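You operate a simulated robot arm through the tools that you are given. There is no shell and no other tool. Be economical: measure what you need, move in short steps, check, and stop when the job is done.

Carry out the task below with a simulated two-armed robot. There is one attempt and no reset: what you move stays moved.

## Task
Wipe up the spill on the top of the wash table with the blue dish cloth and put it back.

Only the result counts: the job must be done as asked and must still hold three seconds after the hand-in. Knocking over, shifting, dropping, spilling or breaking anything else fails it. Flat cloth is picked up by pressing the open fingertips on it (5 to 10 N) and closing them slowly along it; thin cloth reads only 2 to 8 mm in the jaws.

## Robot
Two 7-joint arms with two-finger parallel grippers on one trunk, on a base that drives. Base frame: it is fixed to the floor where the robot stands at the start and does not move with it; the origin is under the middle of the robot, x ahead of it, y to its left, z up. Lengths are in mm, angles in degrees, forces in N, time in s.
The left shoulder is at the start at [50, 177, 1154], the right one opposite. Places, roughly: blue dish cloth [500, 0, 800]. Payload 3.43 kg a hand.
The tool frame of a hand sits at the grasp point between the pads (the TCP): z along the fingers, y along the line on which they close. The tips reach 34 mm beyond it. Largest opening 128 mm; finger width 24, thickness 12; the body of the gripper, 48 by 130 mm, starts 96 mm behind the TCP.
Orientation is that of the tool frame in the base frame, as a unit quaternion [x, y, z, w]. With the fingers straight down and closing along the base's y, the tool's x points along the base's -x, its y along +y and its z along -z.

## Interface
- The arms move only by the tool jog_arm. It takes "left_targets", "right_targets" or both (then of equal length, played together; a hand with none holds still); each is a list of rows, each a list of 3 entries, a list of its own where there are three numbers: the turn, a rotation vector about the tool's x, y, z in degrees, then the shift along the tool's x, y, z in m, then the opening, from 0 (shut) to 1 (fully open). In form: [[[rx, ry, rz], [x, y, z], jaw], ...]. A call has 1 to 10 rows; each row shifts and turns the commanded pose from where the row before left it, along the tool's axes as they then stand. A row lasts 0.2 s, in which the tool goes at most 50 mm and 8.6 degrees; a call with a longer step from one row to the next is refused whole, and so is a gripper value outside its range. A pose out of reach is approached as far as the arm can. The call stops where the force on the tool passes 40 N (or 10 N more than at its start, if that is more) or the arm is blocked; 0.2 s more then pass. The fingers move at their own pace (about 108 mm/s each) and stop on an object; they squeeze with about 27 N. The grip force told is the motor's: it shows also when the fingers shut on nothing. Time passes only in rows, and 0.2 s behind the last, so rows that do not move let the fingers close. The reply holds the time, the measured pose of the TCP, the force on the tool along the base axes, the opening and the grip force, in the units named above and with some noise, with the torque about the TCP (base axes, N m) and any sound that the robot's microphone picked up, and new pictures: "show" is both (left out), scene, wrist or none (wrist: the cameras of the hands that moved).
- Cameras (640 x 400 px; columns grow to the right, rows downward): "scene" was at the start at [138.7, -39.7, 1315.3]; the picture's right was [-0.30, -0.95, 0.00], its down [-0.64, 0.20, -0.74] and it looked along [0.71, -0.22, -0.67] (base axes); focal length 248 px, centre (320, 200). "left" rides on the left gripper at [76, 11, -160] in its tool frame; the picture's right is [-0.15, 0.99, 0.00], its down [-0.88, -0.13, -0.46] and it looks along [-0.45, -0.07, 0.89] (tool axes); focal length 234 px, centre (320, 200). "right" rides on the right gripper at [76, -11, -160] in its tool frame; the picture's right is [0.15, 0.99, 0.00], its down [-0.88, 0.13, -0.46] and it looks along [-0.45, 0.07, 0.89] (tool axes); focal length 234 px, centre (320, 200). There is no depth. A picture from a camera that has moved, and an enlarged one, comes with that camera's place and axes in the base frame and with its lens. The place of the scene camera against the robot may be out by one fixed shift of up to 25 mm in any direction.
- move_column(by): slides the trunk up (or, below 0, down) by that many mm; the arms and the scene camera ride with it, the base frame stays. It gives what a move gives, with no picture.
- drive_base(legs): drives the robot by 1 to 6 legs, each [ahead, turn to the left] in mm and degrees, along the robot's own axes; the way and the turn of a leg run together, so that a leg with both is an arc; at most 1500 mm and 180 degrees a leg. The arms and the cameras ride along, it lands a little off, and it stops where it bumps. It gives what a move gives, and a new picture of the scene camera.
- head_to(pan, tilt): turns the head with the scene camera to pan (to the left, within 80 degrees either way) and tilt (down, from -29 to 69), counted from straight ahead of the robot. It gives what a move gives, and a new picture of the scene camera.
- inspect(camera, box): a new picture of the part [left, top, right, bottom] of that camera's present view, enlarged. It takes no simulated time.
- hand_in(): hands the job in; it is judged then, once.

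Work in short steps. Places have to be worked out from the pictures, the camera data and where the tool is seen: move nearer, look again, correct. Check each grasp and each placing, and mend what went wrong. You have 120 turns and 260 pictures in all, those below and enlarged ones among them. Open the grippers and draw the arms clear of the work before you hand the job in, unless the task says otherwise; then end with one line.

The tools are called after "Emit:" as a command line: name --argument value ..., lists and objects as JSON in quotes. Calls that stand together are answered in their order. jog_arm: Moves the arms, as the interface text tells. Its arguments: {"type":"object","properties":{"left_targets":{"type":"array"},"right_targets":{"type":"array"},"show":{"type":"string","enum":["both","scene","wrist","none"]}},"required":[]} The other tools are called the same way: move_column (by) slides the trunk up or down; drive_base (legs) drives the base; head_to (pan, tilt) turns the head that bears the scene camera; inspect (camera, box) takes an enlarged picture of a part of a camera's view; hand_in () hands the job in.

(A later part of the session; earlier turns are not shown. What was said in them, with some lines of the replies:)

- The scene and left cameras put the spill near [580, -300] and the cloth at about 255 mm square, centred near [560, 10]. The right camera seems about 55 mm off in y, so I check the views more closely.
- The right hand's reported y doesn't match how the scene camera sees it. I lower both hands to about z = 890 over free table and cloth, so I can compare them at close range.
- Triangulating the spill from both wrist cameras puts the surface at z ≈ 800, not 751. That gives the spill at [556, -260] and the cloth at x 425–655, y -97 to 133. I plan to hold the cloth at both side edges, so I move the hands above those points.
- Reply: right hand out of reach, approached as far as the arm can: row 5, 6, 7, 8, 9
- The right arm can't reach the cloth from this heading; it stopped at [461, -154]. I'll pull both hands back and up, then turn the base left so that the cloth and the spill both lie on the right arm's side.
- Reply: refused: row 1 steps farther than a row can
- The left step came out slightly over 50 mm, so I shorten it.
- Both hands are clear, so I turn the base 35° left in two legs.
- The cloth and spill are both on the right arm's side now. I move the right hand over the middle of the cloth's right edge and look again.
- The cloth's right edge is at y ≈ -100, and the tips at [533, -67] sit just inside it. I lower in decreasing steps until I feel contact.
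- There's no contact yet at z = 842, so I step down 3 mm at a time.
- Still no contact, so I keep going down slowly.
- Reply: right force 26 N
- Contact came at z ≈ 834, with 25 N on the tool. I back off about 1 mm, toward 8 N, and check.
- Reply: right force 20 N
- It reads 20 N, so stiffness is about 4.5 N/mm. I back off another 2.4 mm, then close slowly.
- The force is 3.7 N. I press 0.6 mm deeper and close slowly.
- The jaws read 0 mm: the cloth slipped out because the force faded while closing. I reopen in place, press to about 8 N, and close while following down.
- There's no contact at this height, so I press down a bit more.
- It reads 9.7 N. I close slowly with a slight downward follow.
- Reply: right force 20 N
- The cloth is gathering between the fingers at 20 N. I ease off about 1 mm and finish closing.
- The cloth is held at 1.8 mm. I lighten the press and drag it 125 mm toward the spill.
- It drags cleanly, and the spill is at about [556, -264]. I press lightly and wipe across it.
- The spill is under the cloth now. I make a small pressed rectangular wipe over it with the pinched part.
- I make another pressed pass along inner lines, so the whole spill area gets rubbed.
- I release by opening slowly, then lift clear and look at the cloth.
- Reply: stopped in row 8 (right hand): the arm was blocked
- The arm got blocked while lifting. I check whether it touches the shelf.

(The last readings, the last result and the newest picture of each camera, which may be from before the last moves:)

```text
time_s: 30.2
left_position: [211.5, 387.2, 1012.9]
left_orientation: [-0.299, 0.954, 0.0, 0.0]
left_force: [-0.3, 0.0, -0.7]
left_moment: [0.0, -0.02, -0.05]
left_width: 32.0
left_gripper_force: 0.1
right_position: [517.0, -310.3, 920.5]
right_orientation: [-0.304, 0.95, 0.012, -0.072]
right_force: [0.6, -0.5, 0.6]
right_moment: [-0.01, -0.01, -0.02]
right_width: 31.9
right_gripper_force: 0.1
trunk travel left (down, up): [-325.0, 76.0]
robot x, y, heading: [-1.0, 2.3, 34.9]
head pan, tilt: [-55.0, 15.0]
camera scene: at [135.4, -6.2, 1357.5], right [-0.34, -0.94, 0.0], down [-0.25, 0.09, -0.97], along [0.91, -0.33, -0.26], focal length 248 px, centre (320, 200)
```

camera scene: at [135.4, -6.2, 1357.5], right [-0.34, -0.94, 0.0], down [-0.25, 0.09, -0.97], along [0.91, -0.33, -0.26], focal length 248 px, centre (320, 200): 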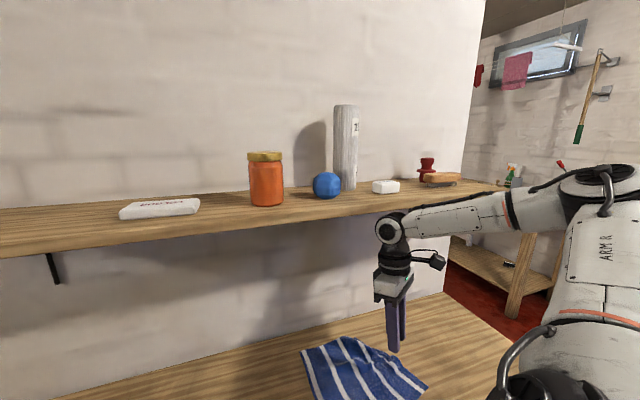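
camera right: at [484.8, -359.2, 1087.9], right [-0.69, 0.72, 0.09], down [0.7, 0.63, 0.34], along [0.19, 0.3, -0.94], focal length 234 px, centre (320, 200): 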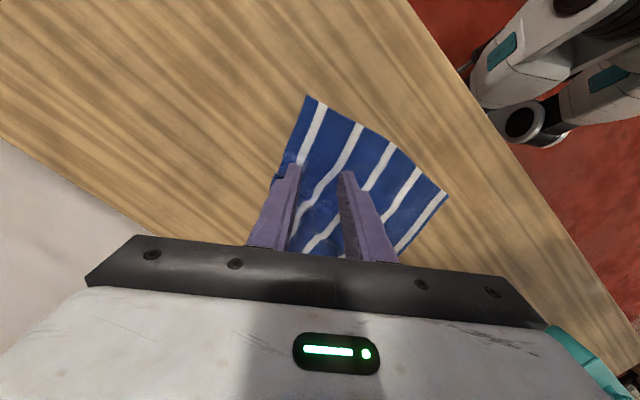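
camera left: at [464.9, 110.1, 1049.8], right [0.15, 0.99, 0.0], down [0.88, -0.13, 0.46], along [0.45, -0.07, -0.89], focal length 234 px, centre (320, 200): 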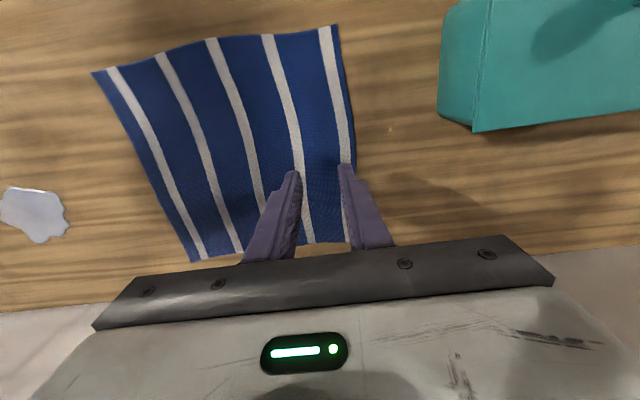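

The wrist or forearm seems to have come up against the shelf's front edge; nothing on the shelf looks moved. I draw the hand back toward the robot, then straighten the tilt.

Emit:
jog_arm --right_targets '[[[0, 0, 0], [0.03, 0.01, 0], 0.25], [[0, 0, 0], [0.03, 0.01, 0], 0.25], [[1.9, -3.7, 0.35], [0, 0, 0], 0.25], [[1.9, -3.7, 0.35], [0, 0, 0], 0.25], [[0, 0, 0], [0, 0, 0], 0.25]]' --show "scene"

```text
time_s: 31.4
left_position: [210.7, 385.8, 1013.7]
left_orientation: [-0.299, 0.954, 0.001, -0.001]
left_force: [-0.4, 0.1, 0.1]
left_moment: [0.02, 0.03, 0.01]
left_width: 32.1
left_gripper_force: 0.0
right_position: [457.1, -327.6, 931.8]
right_orientation: [-0.298, 0.955, -0.002, 0.003]
right_force: [-0.3, -0.1, -0.3]
right_moment: [-0.02, 0.0, -0.01]
right_width: 32.0
right_gripper_force: 0.0
trunk travel left (down, up): [-325.0, 76.0]
robot x, y, heading: [-2.3, -0.1, 34.9]
head pan, tilt: [-55.0, 15.0]
camera scene: at [133.6, -5.7, 1357.9], right [-0.34, -0.94, 0.0], down [-0.24, 0.09, -0.97], along [0.91, -0.33, -0.26], focal length 248 px, centre (320, 200)
```

scene: 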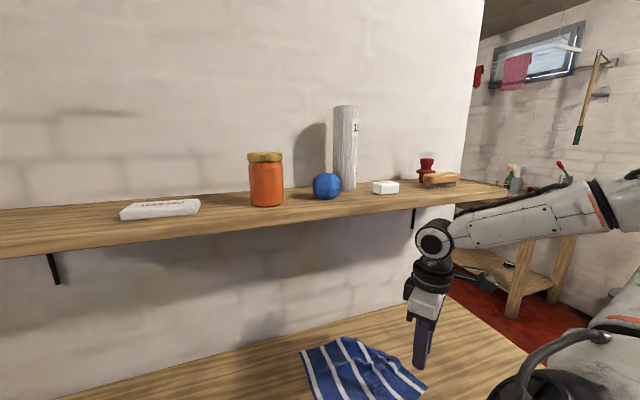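

Nothing on the shelf moved. Before turning further I look left, since the left hand is near a side table with a mug.

Emit:
head_to --pan 50 --tilt 35

```text
time_s: 33.2
left_position: [209.7, 387.0, 1014.4]
left_orientation: [-0.299, 0.954, 0.0, 0.0]
left_force: [0.4, 0.1, -0.3]
left_moment: [0.0, -0.01, 0.01]
left_width: 31.9
left_gripper_force: 0.1
right_position: [457.0, -328.5, 930.6]
right_orientation: [-0.298, 0.954, -0.001, 0.002]
right_force: [0.0, -0.2, 0.6]
right_moment: [-0.01, -0.03, -0.02]
right_width: 31.9
right_gripper_force: 0.1
trunk travel left (down, up): [-325.0, 76.0]
robot x, y, heading: [1.3, 2.2, 35.1]
head pan, tilt: [50.0, 35.0]
camera scene: at [53.8, 114.1, 1325.9], right [1.0, -0.09, 0.0], down [-0.05, -0.57, -0.82], along [0.07, 0.82, -0.57], focal length 248 px, centre (320, 200)
```

scene: 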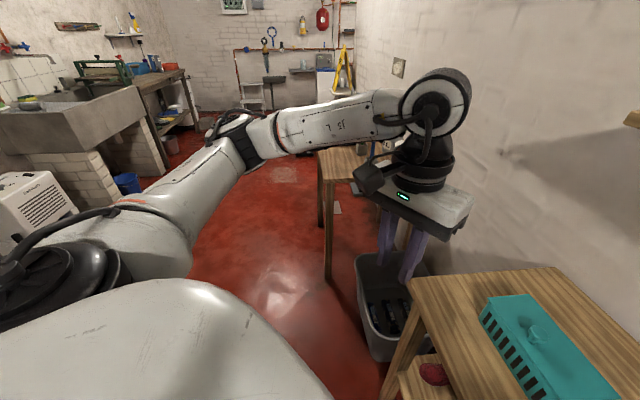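

There's room on the left. I pull the right hand in a bit, turn 14° more, and look back at the table.

Emit:
jog_arm --right_targets '[[[0, 0, 0], [0.03, 0.02, 0.01], 0.25], [[0, 0, 0], [0.03, 0.02, 0.01], 0.25], [[0, 0, 0], [0, 0, 0.01], 0.25]]' --show "none"

Emit:
drive_base --legs '[[0, 14]]'

Emit:
head_to --pan -60 --tilt 45

```text
time_s: 34.0
left_position: [211.8, 386.4, 1014.1]
left_orientation: [-0.299, 0.954, 0.0, -0.001]
left_force: [0.5, -0.3, 0.0]
left_moment: [-0.02, 0.0, 0.01]
left_width: 31.9
left_gripper_force: 0.0
right_position: [385.6, -329.8, 900.4]
right_orientation: [-0.298, 0.955, -0.001, 0.003]
right_force: [-0.2, 0.0, -0.4]
right_moment: [-0.02, 0.0, -0.02]
right_width: 32.2
right_gripper_force: 0.0
trunk travel left (down, up): [-325.0, 76.0]
robot x, y, heading: [-0.4, 1.0, 34.5]
head pan, tilt: [50.0, 35.0]
```

```text
time_s: 35.3
left_position: [112.2, 426.3, 1015.1]
left_orientation: [-0.412, 0.911, 0.0, 0.0]
left_force: [0.7, 0.1, -0.1]
left_moment: [-0.01, -0.01, -0.02]
left_width: 31.8
left_gripper_force: 0.1
right_position: [452.0, -226.6, 899.9]
right_orientation: [-0.41, 0.912, -0.001, 0.002]
right_force: [0.8, 0.1, 0.5]
right_moment: [-0.04, 0.03, 0.01]
right_width: 31.5
right_gripper_force: 0.2
trunk travel left (down, up): [-325.0, 76.0]
robot x, y, heading: [1.5, -0.9, 48.8]
head pan, tilt: [50.0, 35.0]
camera scene: at [21.2, 126.3, 1325.9], right [0.99, 0.15, 0.0], down [0.09, -0.57, -0.82], along [-0.12, 0.81, -0.57], focal length 248 px, centre (320, 200)
```

scene: 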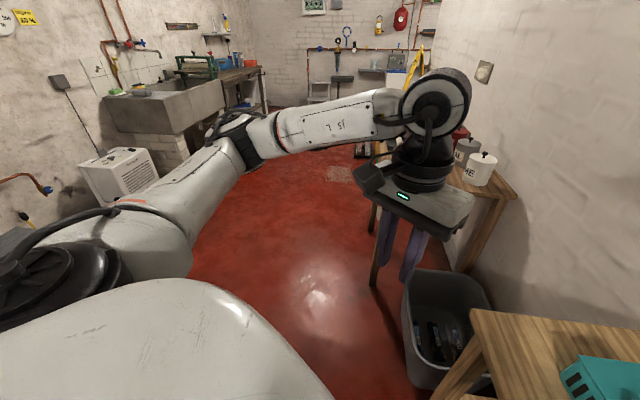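

```text
time_s: 37.2
left_position: [113.6, 426.8, 1014.1]
left_orientation: [-0.412, 0.911, 0.001, 0.001]
left_force: [-0.9, 0.8, 0.2]
left_moment: [0.03, 0.01, 0.0]
left_width: 32.3
left_gripper_force: 0.1
right_position: [451.7, -225.6, 900.1]
right_orientation: [-0.411, 0.911, -0.001, 0.003]
right_force: [0.9, 0.1, -0.7]
right_moment: [0.0, -0.03, 0.01]
right_width: 31.9
right_gripper_force: 0.0
trunk travel left (down, up): [-325.0, 76.0]
robot x, y, heading: [-2.0, 1.9, 48.6]
head pan, tilt: [-60.0, 45.0]
camera scene: at [114.3, 23.1, 1311.1], right [-0.2, -0.98, 0.0], down [-0.69, 0.14, -0.71], along [0.69, -0.14, -0.71], focal length 248 px, centre (320, 200)
```

scene: 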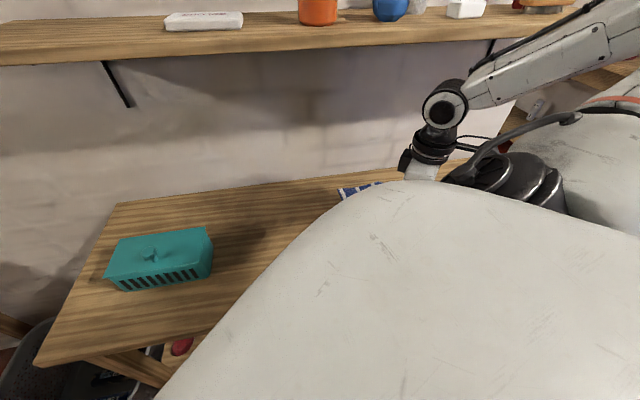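

The robot's own arm blocks the scene view at this heading, so I'll rely on the wrist camera to locate the cloth.

Emit:
inspect --camera "right" --box '[0, 0, 640, 400]'

```text
1.00 times, centred on (320, 200) of right
camera zoom: at [409.4, -290.6, 1059.4], right [-0.84, 0.55, 0.0], down [0.48, 0.75, 0.46], along [0.25, 0.38, -0.89], focal length 234 px, centre (320, 200)
```

zoom: 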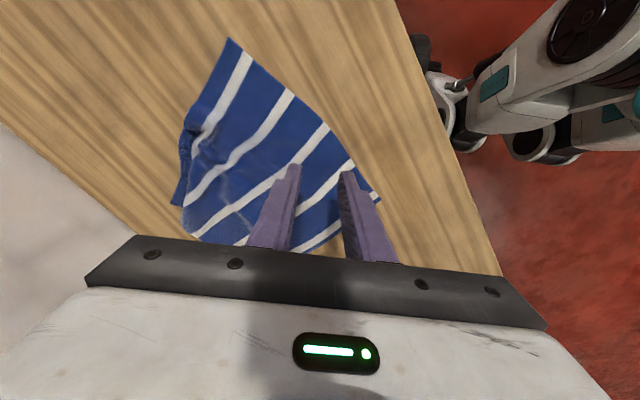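

The cloth is flat except near its right edge, and its left edge is at y ≈ -130, x 423–650. I move above the middle of the left edge at [540, -165].

Emit:
jog_arm --right_targets '[[[0, 0, 0], [-0.0345, -0.0087, 0.007], 0.28], [[0, 0, 0], [-0.0345, -0.0087, 0.007], 0.28], [[0, 0, 0], [-0.0345, -0.0087, 0.007], 0.28], [[0, 0, 0], [0, 0, 0.01], 0.28]]' --show "wrist"

```text
time_s: 38.2
left_position: [111.5, 426.3, 1014.2]
left_orientation: [-0.413, 0.911, 0.0, 0.001]
left_force: [-0.3, -0.2, 0.8]
left_moment: [-0.03, 0.0, 0.04]
left_width: 32.1
left_gripper_force: 0.0
right_position: [540.2, -166.4, 869.6]
right_orientation: [-0.412, 0.911, -0.001, 0.003]
right_force: [1.2, -0.8, -0.3]
right_moment: [0.04, 0.0, -0.02]
right_width: 35.9
right_gripper_force: 0.0
trunk travel left (down, up): [-325.0, 76.0]
robot x, y, heading: [1.6, -0.0, 48.6]
head pan, tilt: [-60.0, 45.0]
camera right: at [497.1, -230.5, 1028.8], right [-0.84, 0.55, 0.0], down [0.48, 0.75, 0.46], along [0.25, 0.38, -0.89], focal length 234 px, centre (320, 200)
```

right: 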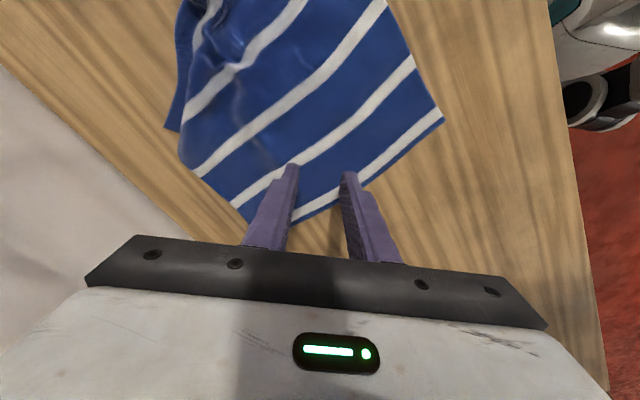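

The left edge runs from [419, -142] to [610, -120], so its middle is near x = 517. I shift to [520, -172] and descend to just above contact.

Emit:
jog_arm --right_targets '[[[0, 0, 0], [0.0177, 0.011, 0.01], 0.28], [[0, 0, 0], [0, 0, 0.018], 0.28], [[0, 0, 0], [0, 0, 0.004], 0.28], [[0, 0, 0], [0, 0, 0], 0.28]]' --show "wrist"

```text
time_s: 39.2
left_position: [112.7, 425.5, 1015.1]
left_orientation: [-0.412, 0.911, 0.0, 0.001]
left_force: [-0.5, -0.5, -1.1]
left_moment: [0.0, -0.01, 0.0]
left_width: 32.1
left_gripper_force: 0.0
right_position: [518.7, -174.1, 835.2]
right_orientation: [-0.41, 0.912, -0.001, 0.003]
right_force: [0.0, -0.2, 0.4]
right_moment: [0.0, -0.04, 0.01]
right_width: 36.1
right_gripper_force: 0.1
trunk travel left (down, up): [-325.0, 76.0]
robot x, y, heading: [2.4, 3.7, 48.6]
head pan, tilt: [-60.0, 45.0]
camera right: at [477.2, -236.9, 995.3], right [-0.84, 0.55, 0.0], down [0.48, 0.75, 0.46], along [0.25, 0.38, -0.89], focal length 234 px, centre (320, 200)
```

right: 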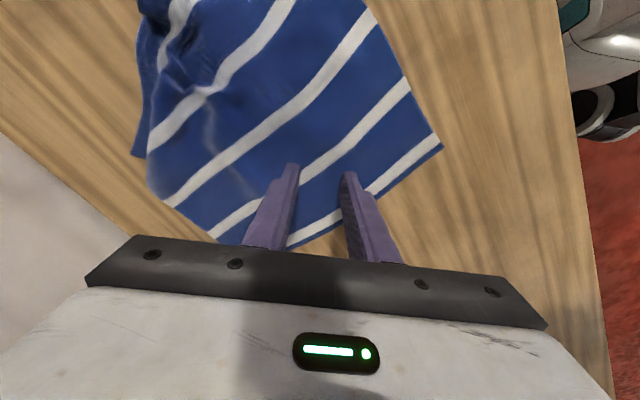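

Both tips are just inside the edge, at contact height. I press in small steps.

Emit:
jog_arm --right_targets '[[[0, 0, 0], [0, 0, 0.0015], 0.28], [[0, 0, 0], [0, 0, 0], 0.28]]' --show "none"

```text
time_s: 39.8
left_position: [111.5, 425.5, 1015.1]
left_orientation: [-0.412, 0.911, 0.0, 0.001]
left_force: [0.2, 0.2, 0.0]
left_moment: [0.01, 0.01, 0.02]
left_width: 32.1
left_gripper_force: 0.1
right_position: [519.7, -172.7, 835.2]
right_orientation: [-0.411, 0.912, -0.001, 0.002]
right_force: [-0.1, -0.2, 1.1]
right_moment: [0.03, 0.05, 0.02]
right_width: 36.0
right_gripper_force: 0.1
trunk travel left (down, up): [-325.0, 76.0]
robot x, y, heading: [-0.9, 1.3, 48.7]
head pan, tilt: [-60.0, 45.0]
```

Contact is just starting, so I press 1.5 mm more.

Emit:
jog_arm --right_targets '[[[0, 0, 0], [0, 0, 0.0015], 0.28], [[0, 0, 0], [0, 0, 0], 0.28]]' --show "none"

```text
time_s: 40.4
left_position: [111.6, 426.4, 1013.9]
left_orientation: [-0.413, 0.911, -0.001, 0.001]
left_force: [-0.3, -0.3, -0.1]
left_moment: [0.01, -0.01, 0.01]
left_width: 31.8
left_gripper_force: 0.1
right_position: [520.3, -172.8, 835.7]
right_orientation: [-0.411, 0.912, -0.001, 0.003]
right_force: [-0.7, -2.1, 14.5]
right_moment: [0.12, 0.28, 0.07]
right_width: 35.4
right_gripper_force: 0.1
trunk travel left (down, up): [-325.0, 76.0]
robot x, y, heading: [-0.3, 1.6, 48.8]
head pan, tilt: [-60.0, 45.0]
```

It reads 14.5 N. I ease slightly and close slowly, as I did for the good grip.

Emit:
jog_arm --right_targets '[[[0, 0, 0], [0, 0, -0.0005], 0.26], [[0, 0, 0], [0, 0, 0], 0.23], [[0, 0, 0], [0, 0, 0], 0.2], [[0, 0, 0], [0, 0, 0], 0.17], [[0, 0, 0], [0, 0, 0], 0.13], [[0, 0, 0], [0, 0, 0], 0.09], [[0, 0, 0], [0, 0, 0], 0.05], [[0, 0, 0], [0, 0, 0], 0.02], [[0, 0, 0], [0, 0, 0], 0], [[0, 0, 0], [0, 0, 0], 0]]' --show "wrist"

```text
time_s: 42.6
left_position: [113.0, 425.9, 1014.5]
left_orientation: [-0.413, 0.911, 0.0, 0.001]
left_force: [-0.1, -0.6, 0.3]
left_moment: [0.0, 0.0, -0.01]
left_width: 32.2
left_gripper_force: 0.0
right_position: [520.4, -172.2, 835.9]
right_orientation: [-0.411, 0.912, -0.002, 0.003]
right_force: [-0.7, 0.3, 9.3]
right_moment: [0.0, 0.02, -0.03]
right_width: 2.1
right_gripper_force: 27.3
trunk travel left (down, up): [-325.0, 76.0]
robot x, y, heading: [-1.9, 1.0, 49.0]
head pan, tilt: [-60.0, 45.0]
camera right: at [476.8, -236.8, 994.3], right [-0.84, 0.55, -0.01], down [0.48, 0.75, 0.46], along [0.25, 0.38, -0.89], focal length 234 px, centre (320, 200)
```

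right: 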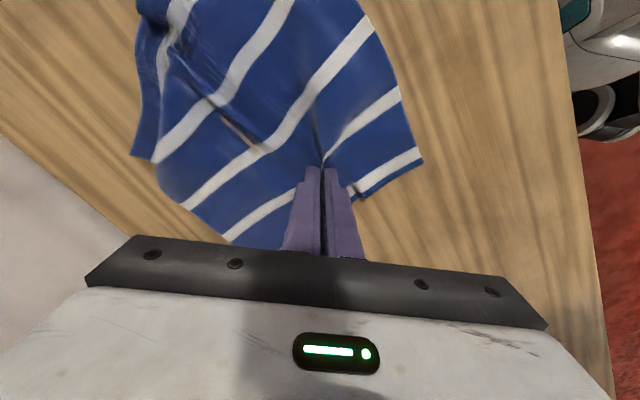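

The grip is good at 2.1 mm. I lighten the press and drag the cloth back in +y, halfway at first, then check the spill area.

Emit:
jog_arm --right_targets '[[[0, 0, 0], [0, 0, -0.0018], 0], [[0, 0, 0], [-0.0174, 0.013, 0], 0], [[0, 0, 0], [-0.0174, 0.013, 0], 0], [[0, 0, 0], [-0.0174, 0.013, 0], 0], [[0, 0, 0], [-0.0174, 0.013, 0], 0], [[0, 0, 0], [-0.0174, 0.013, 0], 0], [[0, 0, 0], [-0.0174, 0.013, 0], 0], [[0, 0, 0], [0, 0, 0], 0]]'

```text
time_s: 44.4
left_position: [111.9, 426.5, 1015.0]
left_orientation: [-0.412, 0.911, 0.0, 0.001]
left_force: [0.4, -0.1, 0.2]
left_moment: [-0.01, 0.0, -0.02]
left_width: 32.1
left_gripper_force: 0.0
right_position: [531.7, -42.4, 837.5]
right_orientation: [-0.41, 0.912, -0.002, 0.003]
right_force: [0.4, -0.5, -0.3]
right_moment: [-0.03, 0.0, -0.02]
right_width: 1.9
right_gripper_force: 26.7
trunk travel left (down, up): [-325.0, 76.0]
robot x, y, heading: [-2.9, 1.7, 49.0]
head pan, tilt: [-60.0, 45.0]
camera scene: at [114.2, 23.0, 1311.1], right [-0.2, -0.98, 0.0], down [-0.69, 0.14, -0.71], along [0.69, -0.14, -0.71], focal length 248 px, centre (320, 200)
camera right: at [489.1, -106.0, 996.1], right [-0.84, 0.55, 0.0], down [0.48, 0.75, 0.46], along [0.25, 0.38, -0.89], focal length 234 px, centre (320, 200)
```

scene: 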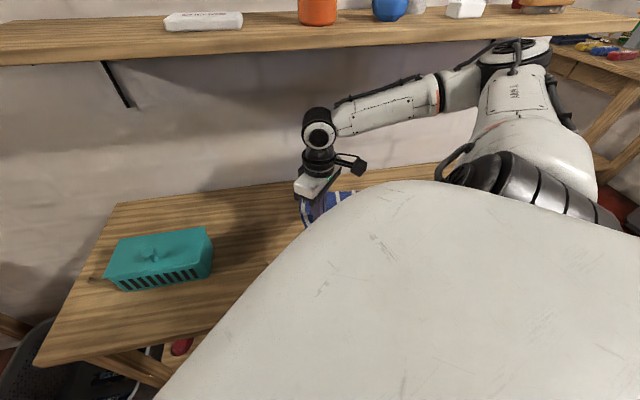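
right: 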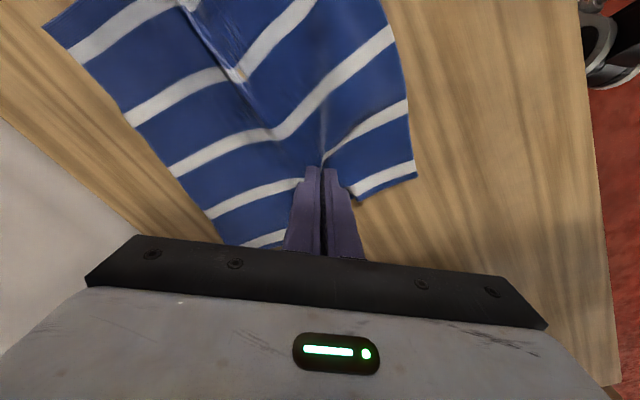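

It's straightening nicely. I drag the second half back toward [542, 90].

Emit:
jog_arm --right_targets '[[[0, 0, 0], [-0.0178, 0.013, 0], 0], [[0, 0, 0], [-0.0178, 0.013, 0], 0], [[0, 0, 0], [-0.0178, 0.013, 0], 0], [[0, 0, 0], [-0.0178, 0.013, 0], 0], [[0, 0, 0], [-0.0178, 0.013, 0], 0], [[0, 0, 0], [-0.0178, 0.013, 0], 0], [[0, 0, 0], [0, 0, 0], 0]]'

```text
time_s: 46.0
left_position: [112.2, 426.3, 1015.0]
left_orientation: [-0.413, 0.911, 0.0, 0.001]
left_force: [-0.2, -0.9, 0.5]
left_moment: [-0.01, 0.01, 0.0]
left_width: 31.8
left_gripper_force: 0.0
right_position: [542.8, 89.0, 837.2]
right_orientation: [-0.411, 0.912, -0.001, 0.002]
right_force: [0.4, -0.3, 0.7]
right_moment: [-0.04, 0.02, -0.02]
right_width: 1.9
right_gripper_force: 27.4
trunk travel left (down, up): [-325.0, 76.0]
robot x, y, heading: [0.6, 2.0, 48.6]
head pan, tilt: [-60.0, 45.0]
camera scene: at [114.3, 22.9, 1311.1], right [-0.2, -0.98, 0.0], down [-0.69, 0.14, -0.71], along [0.69, -0.14, -0.71], focal length 248 px, centre (320, 200)
camera right: at [500.1, 25.2, 996.3], right [-0.84, 0.55, 0.0], down [0.48, 0.75, 0.46], along [0.25, 0.38, -0.89], focal length 234 px, centre (320, 200)
```

scene: 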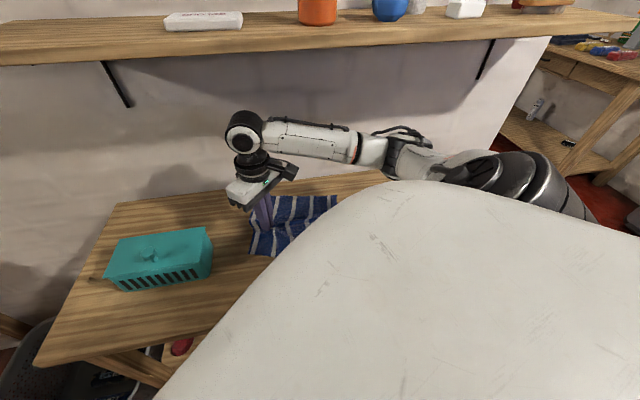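
right: 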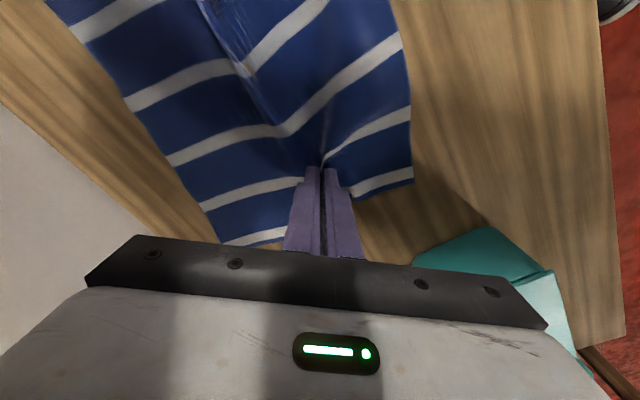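

The cloth is back. I open slowly, lift, and draw the hand toward the robot to look.

Emit:
jog_arm --right_targets '[[[0, 0, 0], [0, 0, 0], 0.06], [[0, 0, 0], [0, 0, 0], 0.14], [[0, 0, 0], [0, 0, 0], 0.22], [[0, 0, 0], [0, 0, -0.01], 0.25], [[0, 0, 0], [0, 0, -0.04], 0.25], [[0, 0, 0], [0.02, 0.02, -0.03], 0.25], [[0, 0, 0], [0.03, 0.02, -0.02], 0.25], [[0, 0, 0], [0.04, 0.01, -0.01], 0.25], [[0, 0, 0], [0.04, -0.01, 0], 0.25], [[0, 0, 0], [0.04, -0.01, 0], 0.25]]'

```text
time_s: 48.2
left_position: [112.1, 426.4, 1012.5]
left_orientation: [-0.412, 0.911, 0.0, 0.001]
left_force: [-0.7, 0.1, -0.4]
left_moment: [-0.02, -0.03, 0.02]
left_width: 32.3
left_gripper_force: 0.0
right_position: [411.6, -14.1, 947.3]
right_orientation: [-0.412, 0.911, -0.001, 0.001]
right_force: [0.3, 0.3, -0.4]
right_moment: [-0.02, 0.0, 0.01]
right_width: 31.9
right_gripper_force: 0.1
right hand out of reach, approached as far as the arm can: row 10
trunk travel left (down, up): [-325.0, 76.0]
robot x, y, heading: [-0.3, -3.3, 48.7]
head pan, tilt: [-60.0, 45.0]
camera scene: at [113.7, 22.9, 1311.2], right [-0.2, -0.98, 0.0], down [-0.69, 0.14, -0.71], along [0.69, -0.14, -0.71], focal length 248 px, centre (320, 200)
camera right: at [369.8, -78.0, 1106.2], right [-0.84, 0.54, 0.0], down [0.48, 0.75, 0.46], along [0.25, 0.38, -0.89], focal length 234 px, centre (320, 200)
```

scene: 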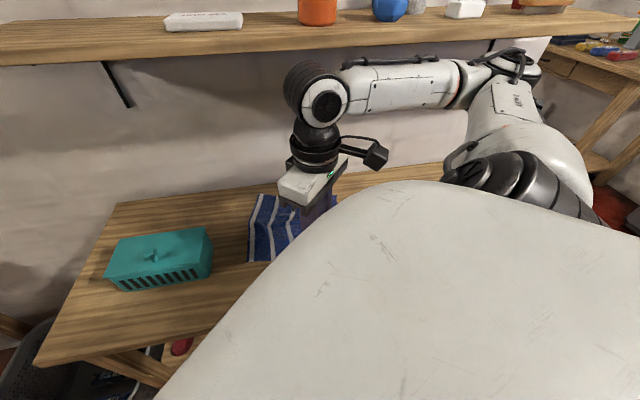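
right: 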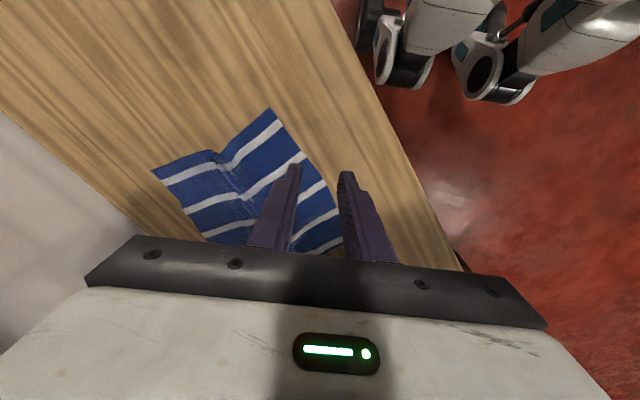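

No spill is visible in the wrist view, and the cloth is about where it was, with a pucker along its middle. I turn the base back to the starting heading for a clear look.

Emit:
drive_base --legs '[[0, -24], [0, -24.7]]'

Emit:
head_to --pan -17.5 --tilt 42.1

Emit:
inspect --camera "scene" --box '[170, 170, 410, 330]'

```text
time_s: 51.1
left_position: [394.6, 196.9, 1014.3]
left_orientation: [0.002, 1.0, 0.0, 0.001]
left_force: [-0.2, 0.2, 0.7]
left_moment: [0.0, -0.02, -0.01]
left_width: 31.8
left_gripper_force: 0.0
right_position: [260.6, -320.3, 947.4]
right_orientation: [0.003, 1.0, -0.002, 0.0]
right_force: [-0.7, -0.7, 1.3]
right_moment: [0.0, 0.02, 0.01]
right_width: 31.9
right_gripper_force: 0.0
trunk travel left (down, up): [-325.0, 76.0]
robot x, y, heading: [-0.5, 1.4, -0.2]
head pan, tilt: [-60.0, 45.0]
camera scene: at [98.6, -84.7, 1311.1], right [-0.87, -0.5, 0.0], down [-0.35, 0.61, -0.71], along [0.35, -0.61, -0.71], focal length 248 px, centre (320, 200)
```

scene: 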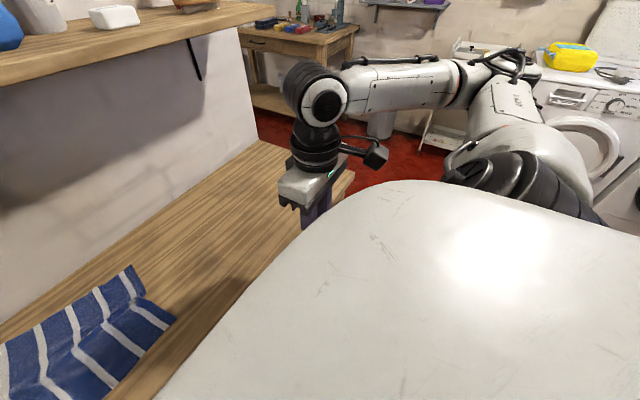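

```text
time_s: 52.2
left_position: [393.0, 195.0, 1014.2]
left_orientation: [0.002, 1.0, 0.0, 0.001]
left_force: [-1.0, -0.1, -0.9]
left_moment: [0.01, -0.01, 0.0]
left_width: 32.0
left_gripper_force: 0.0
right_position: [260.7, -320.4, 946.0]
right_orientation: [0.003, 1.0, -0.002, 0.001]
right_force: [0.7, 0.5, -0.3]
right_moment: [0.01, -0.02, 0.02]
right_width: 31.8
right_gripper_force: 0.1
trunk travel left (down, up): [-325.0, 76.0]
robot x, y, heading: [-0.3, 1.6, -0.2]
head pan, tilt: [-17.5, 42.1]
camera scene: at [137.9, -39.4, 1315.3], right [-0.31, -0.95, 0.0], down [-0.64, 0.2, -0.74], along [0.71, -0.23, -0.67], focal length 248 px, centre (320, 200)
```

scene: 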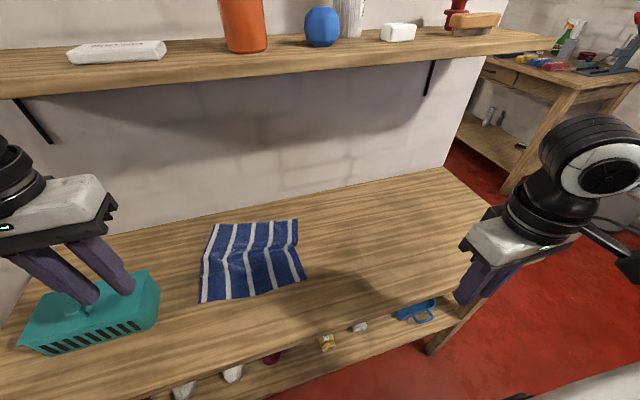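

```text
2.50 times, centred on (290, 250) of scene
camera zoom: at [137.9, -39.4, 1315.3], right [-0.31, -0.95, 0.0], down [-0.64, 0.2, -0.74], along [0.71, -0.23, -0.67], focal length 620 px, centre (395, 75)
```

zoom: 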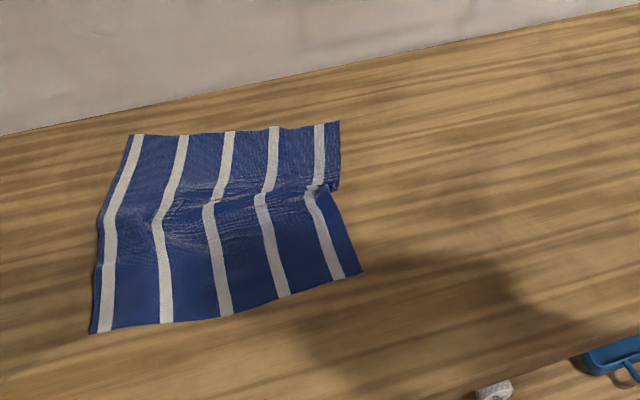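

The spill is gone, the cloth lies back in its original place within about 1 cm, and nothing else has moved. I open both grippers fully with the arms clear.

Emit:
jog_arm --left_targets '[[[0, 0, 0], [0.01, 0, -0.03], 0.5], [[0, 0, 0], [0.01, 0, -0.03], 1], [[0, 0, 0], [0, 0, 0], 1], [[0, 0, 0], [0, 0, 0], 1]]' --right_targets '[[[0, 0, 0], [0, 0, -0.03], 0.5], [[0, 0, 0], [0, 0, -0.03], 1], [[0, 0, 0], [0, 0, 0], 1], [[0, 0, 0], [0, 0, 0], 1]]' --show "scene"

```text
time_s: 53.2
left_position: [373.0, 195.4, 1072.4]
left_orientation: [0.002, 1.0, 0.001, 0.002]
left_force: [0.6, -0.2, 0.2]
left_moment: [0.02, -0.01, -0.01]
left_width: 127.7
left_gripper_force: 0.0
right_position: [260.4, -319.5, 1007.1]
right_orientation: [0.004, 1.0, -0.002, 0.001]
right_force: [0.3, 0.7, 0.1]
right_moment: [0.01, 0.01, -0.02]
right_width: 128.1
right_gripper_force: 0.1
trunk travel left (down, up): [-325.0, 76.0]
robot x, y, heading: [-2.8, -0.0, -0.1]
head pan, tilt: [-17.5, 42.1]
camera scene: at [137.9, -39.3, 1315.3], right [-0.3, -0.95, 0.0], down [-0.64, 0.2, -0.74], along [0.71, -0.23, -0.67], focal length 248 px, centre (320, 200)
```

scene: 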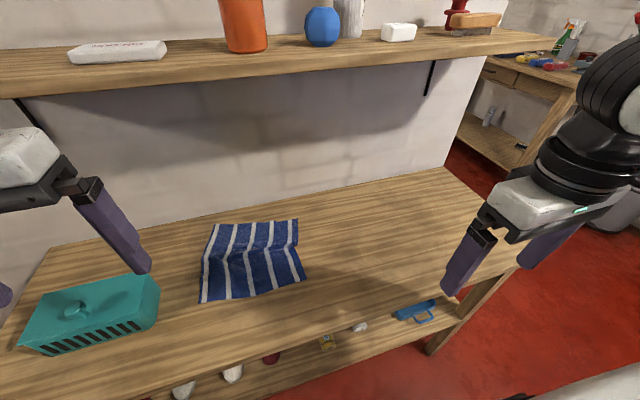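

The table is clean, the cloth is back, and both grippers are open and clear, so I hand in.

Emit:
hand_in

```text
The job is handed in.
```

I wiped up the spill and dragged the blue dish cloth back to within about 1 cm of where it lay, slightly puckered along the middle. The right arm was blocked once while lifting, probably against the shelf edge, but the pictures show nothing else moved.
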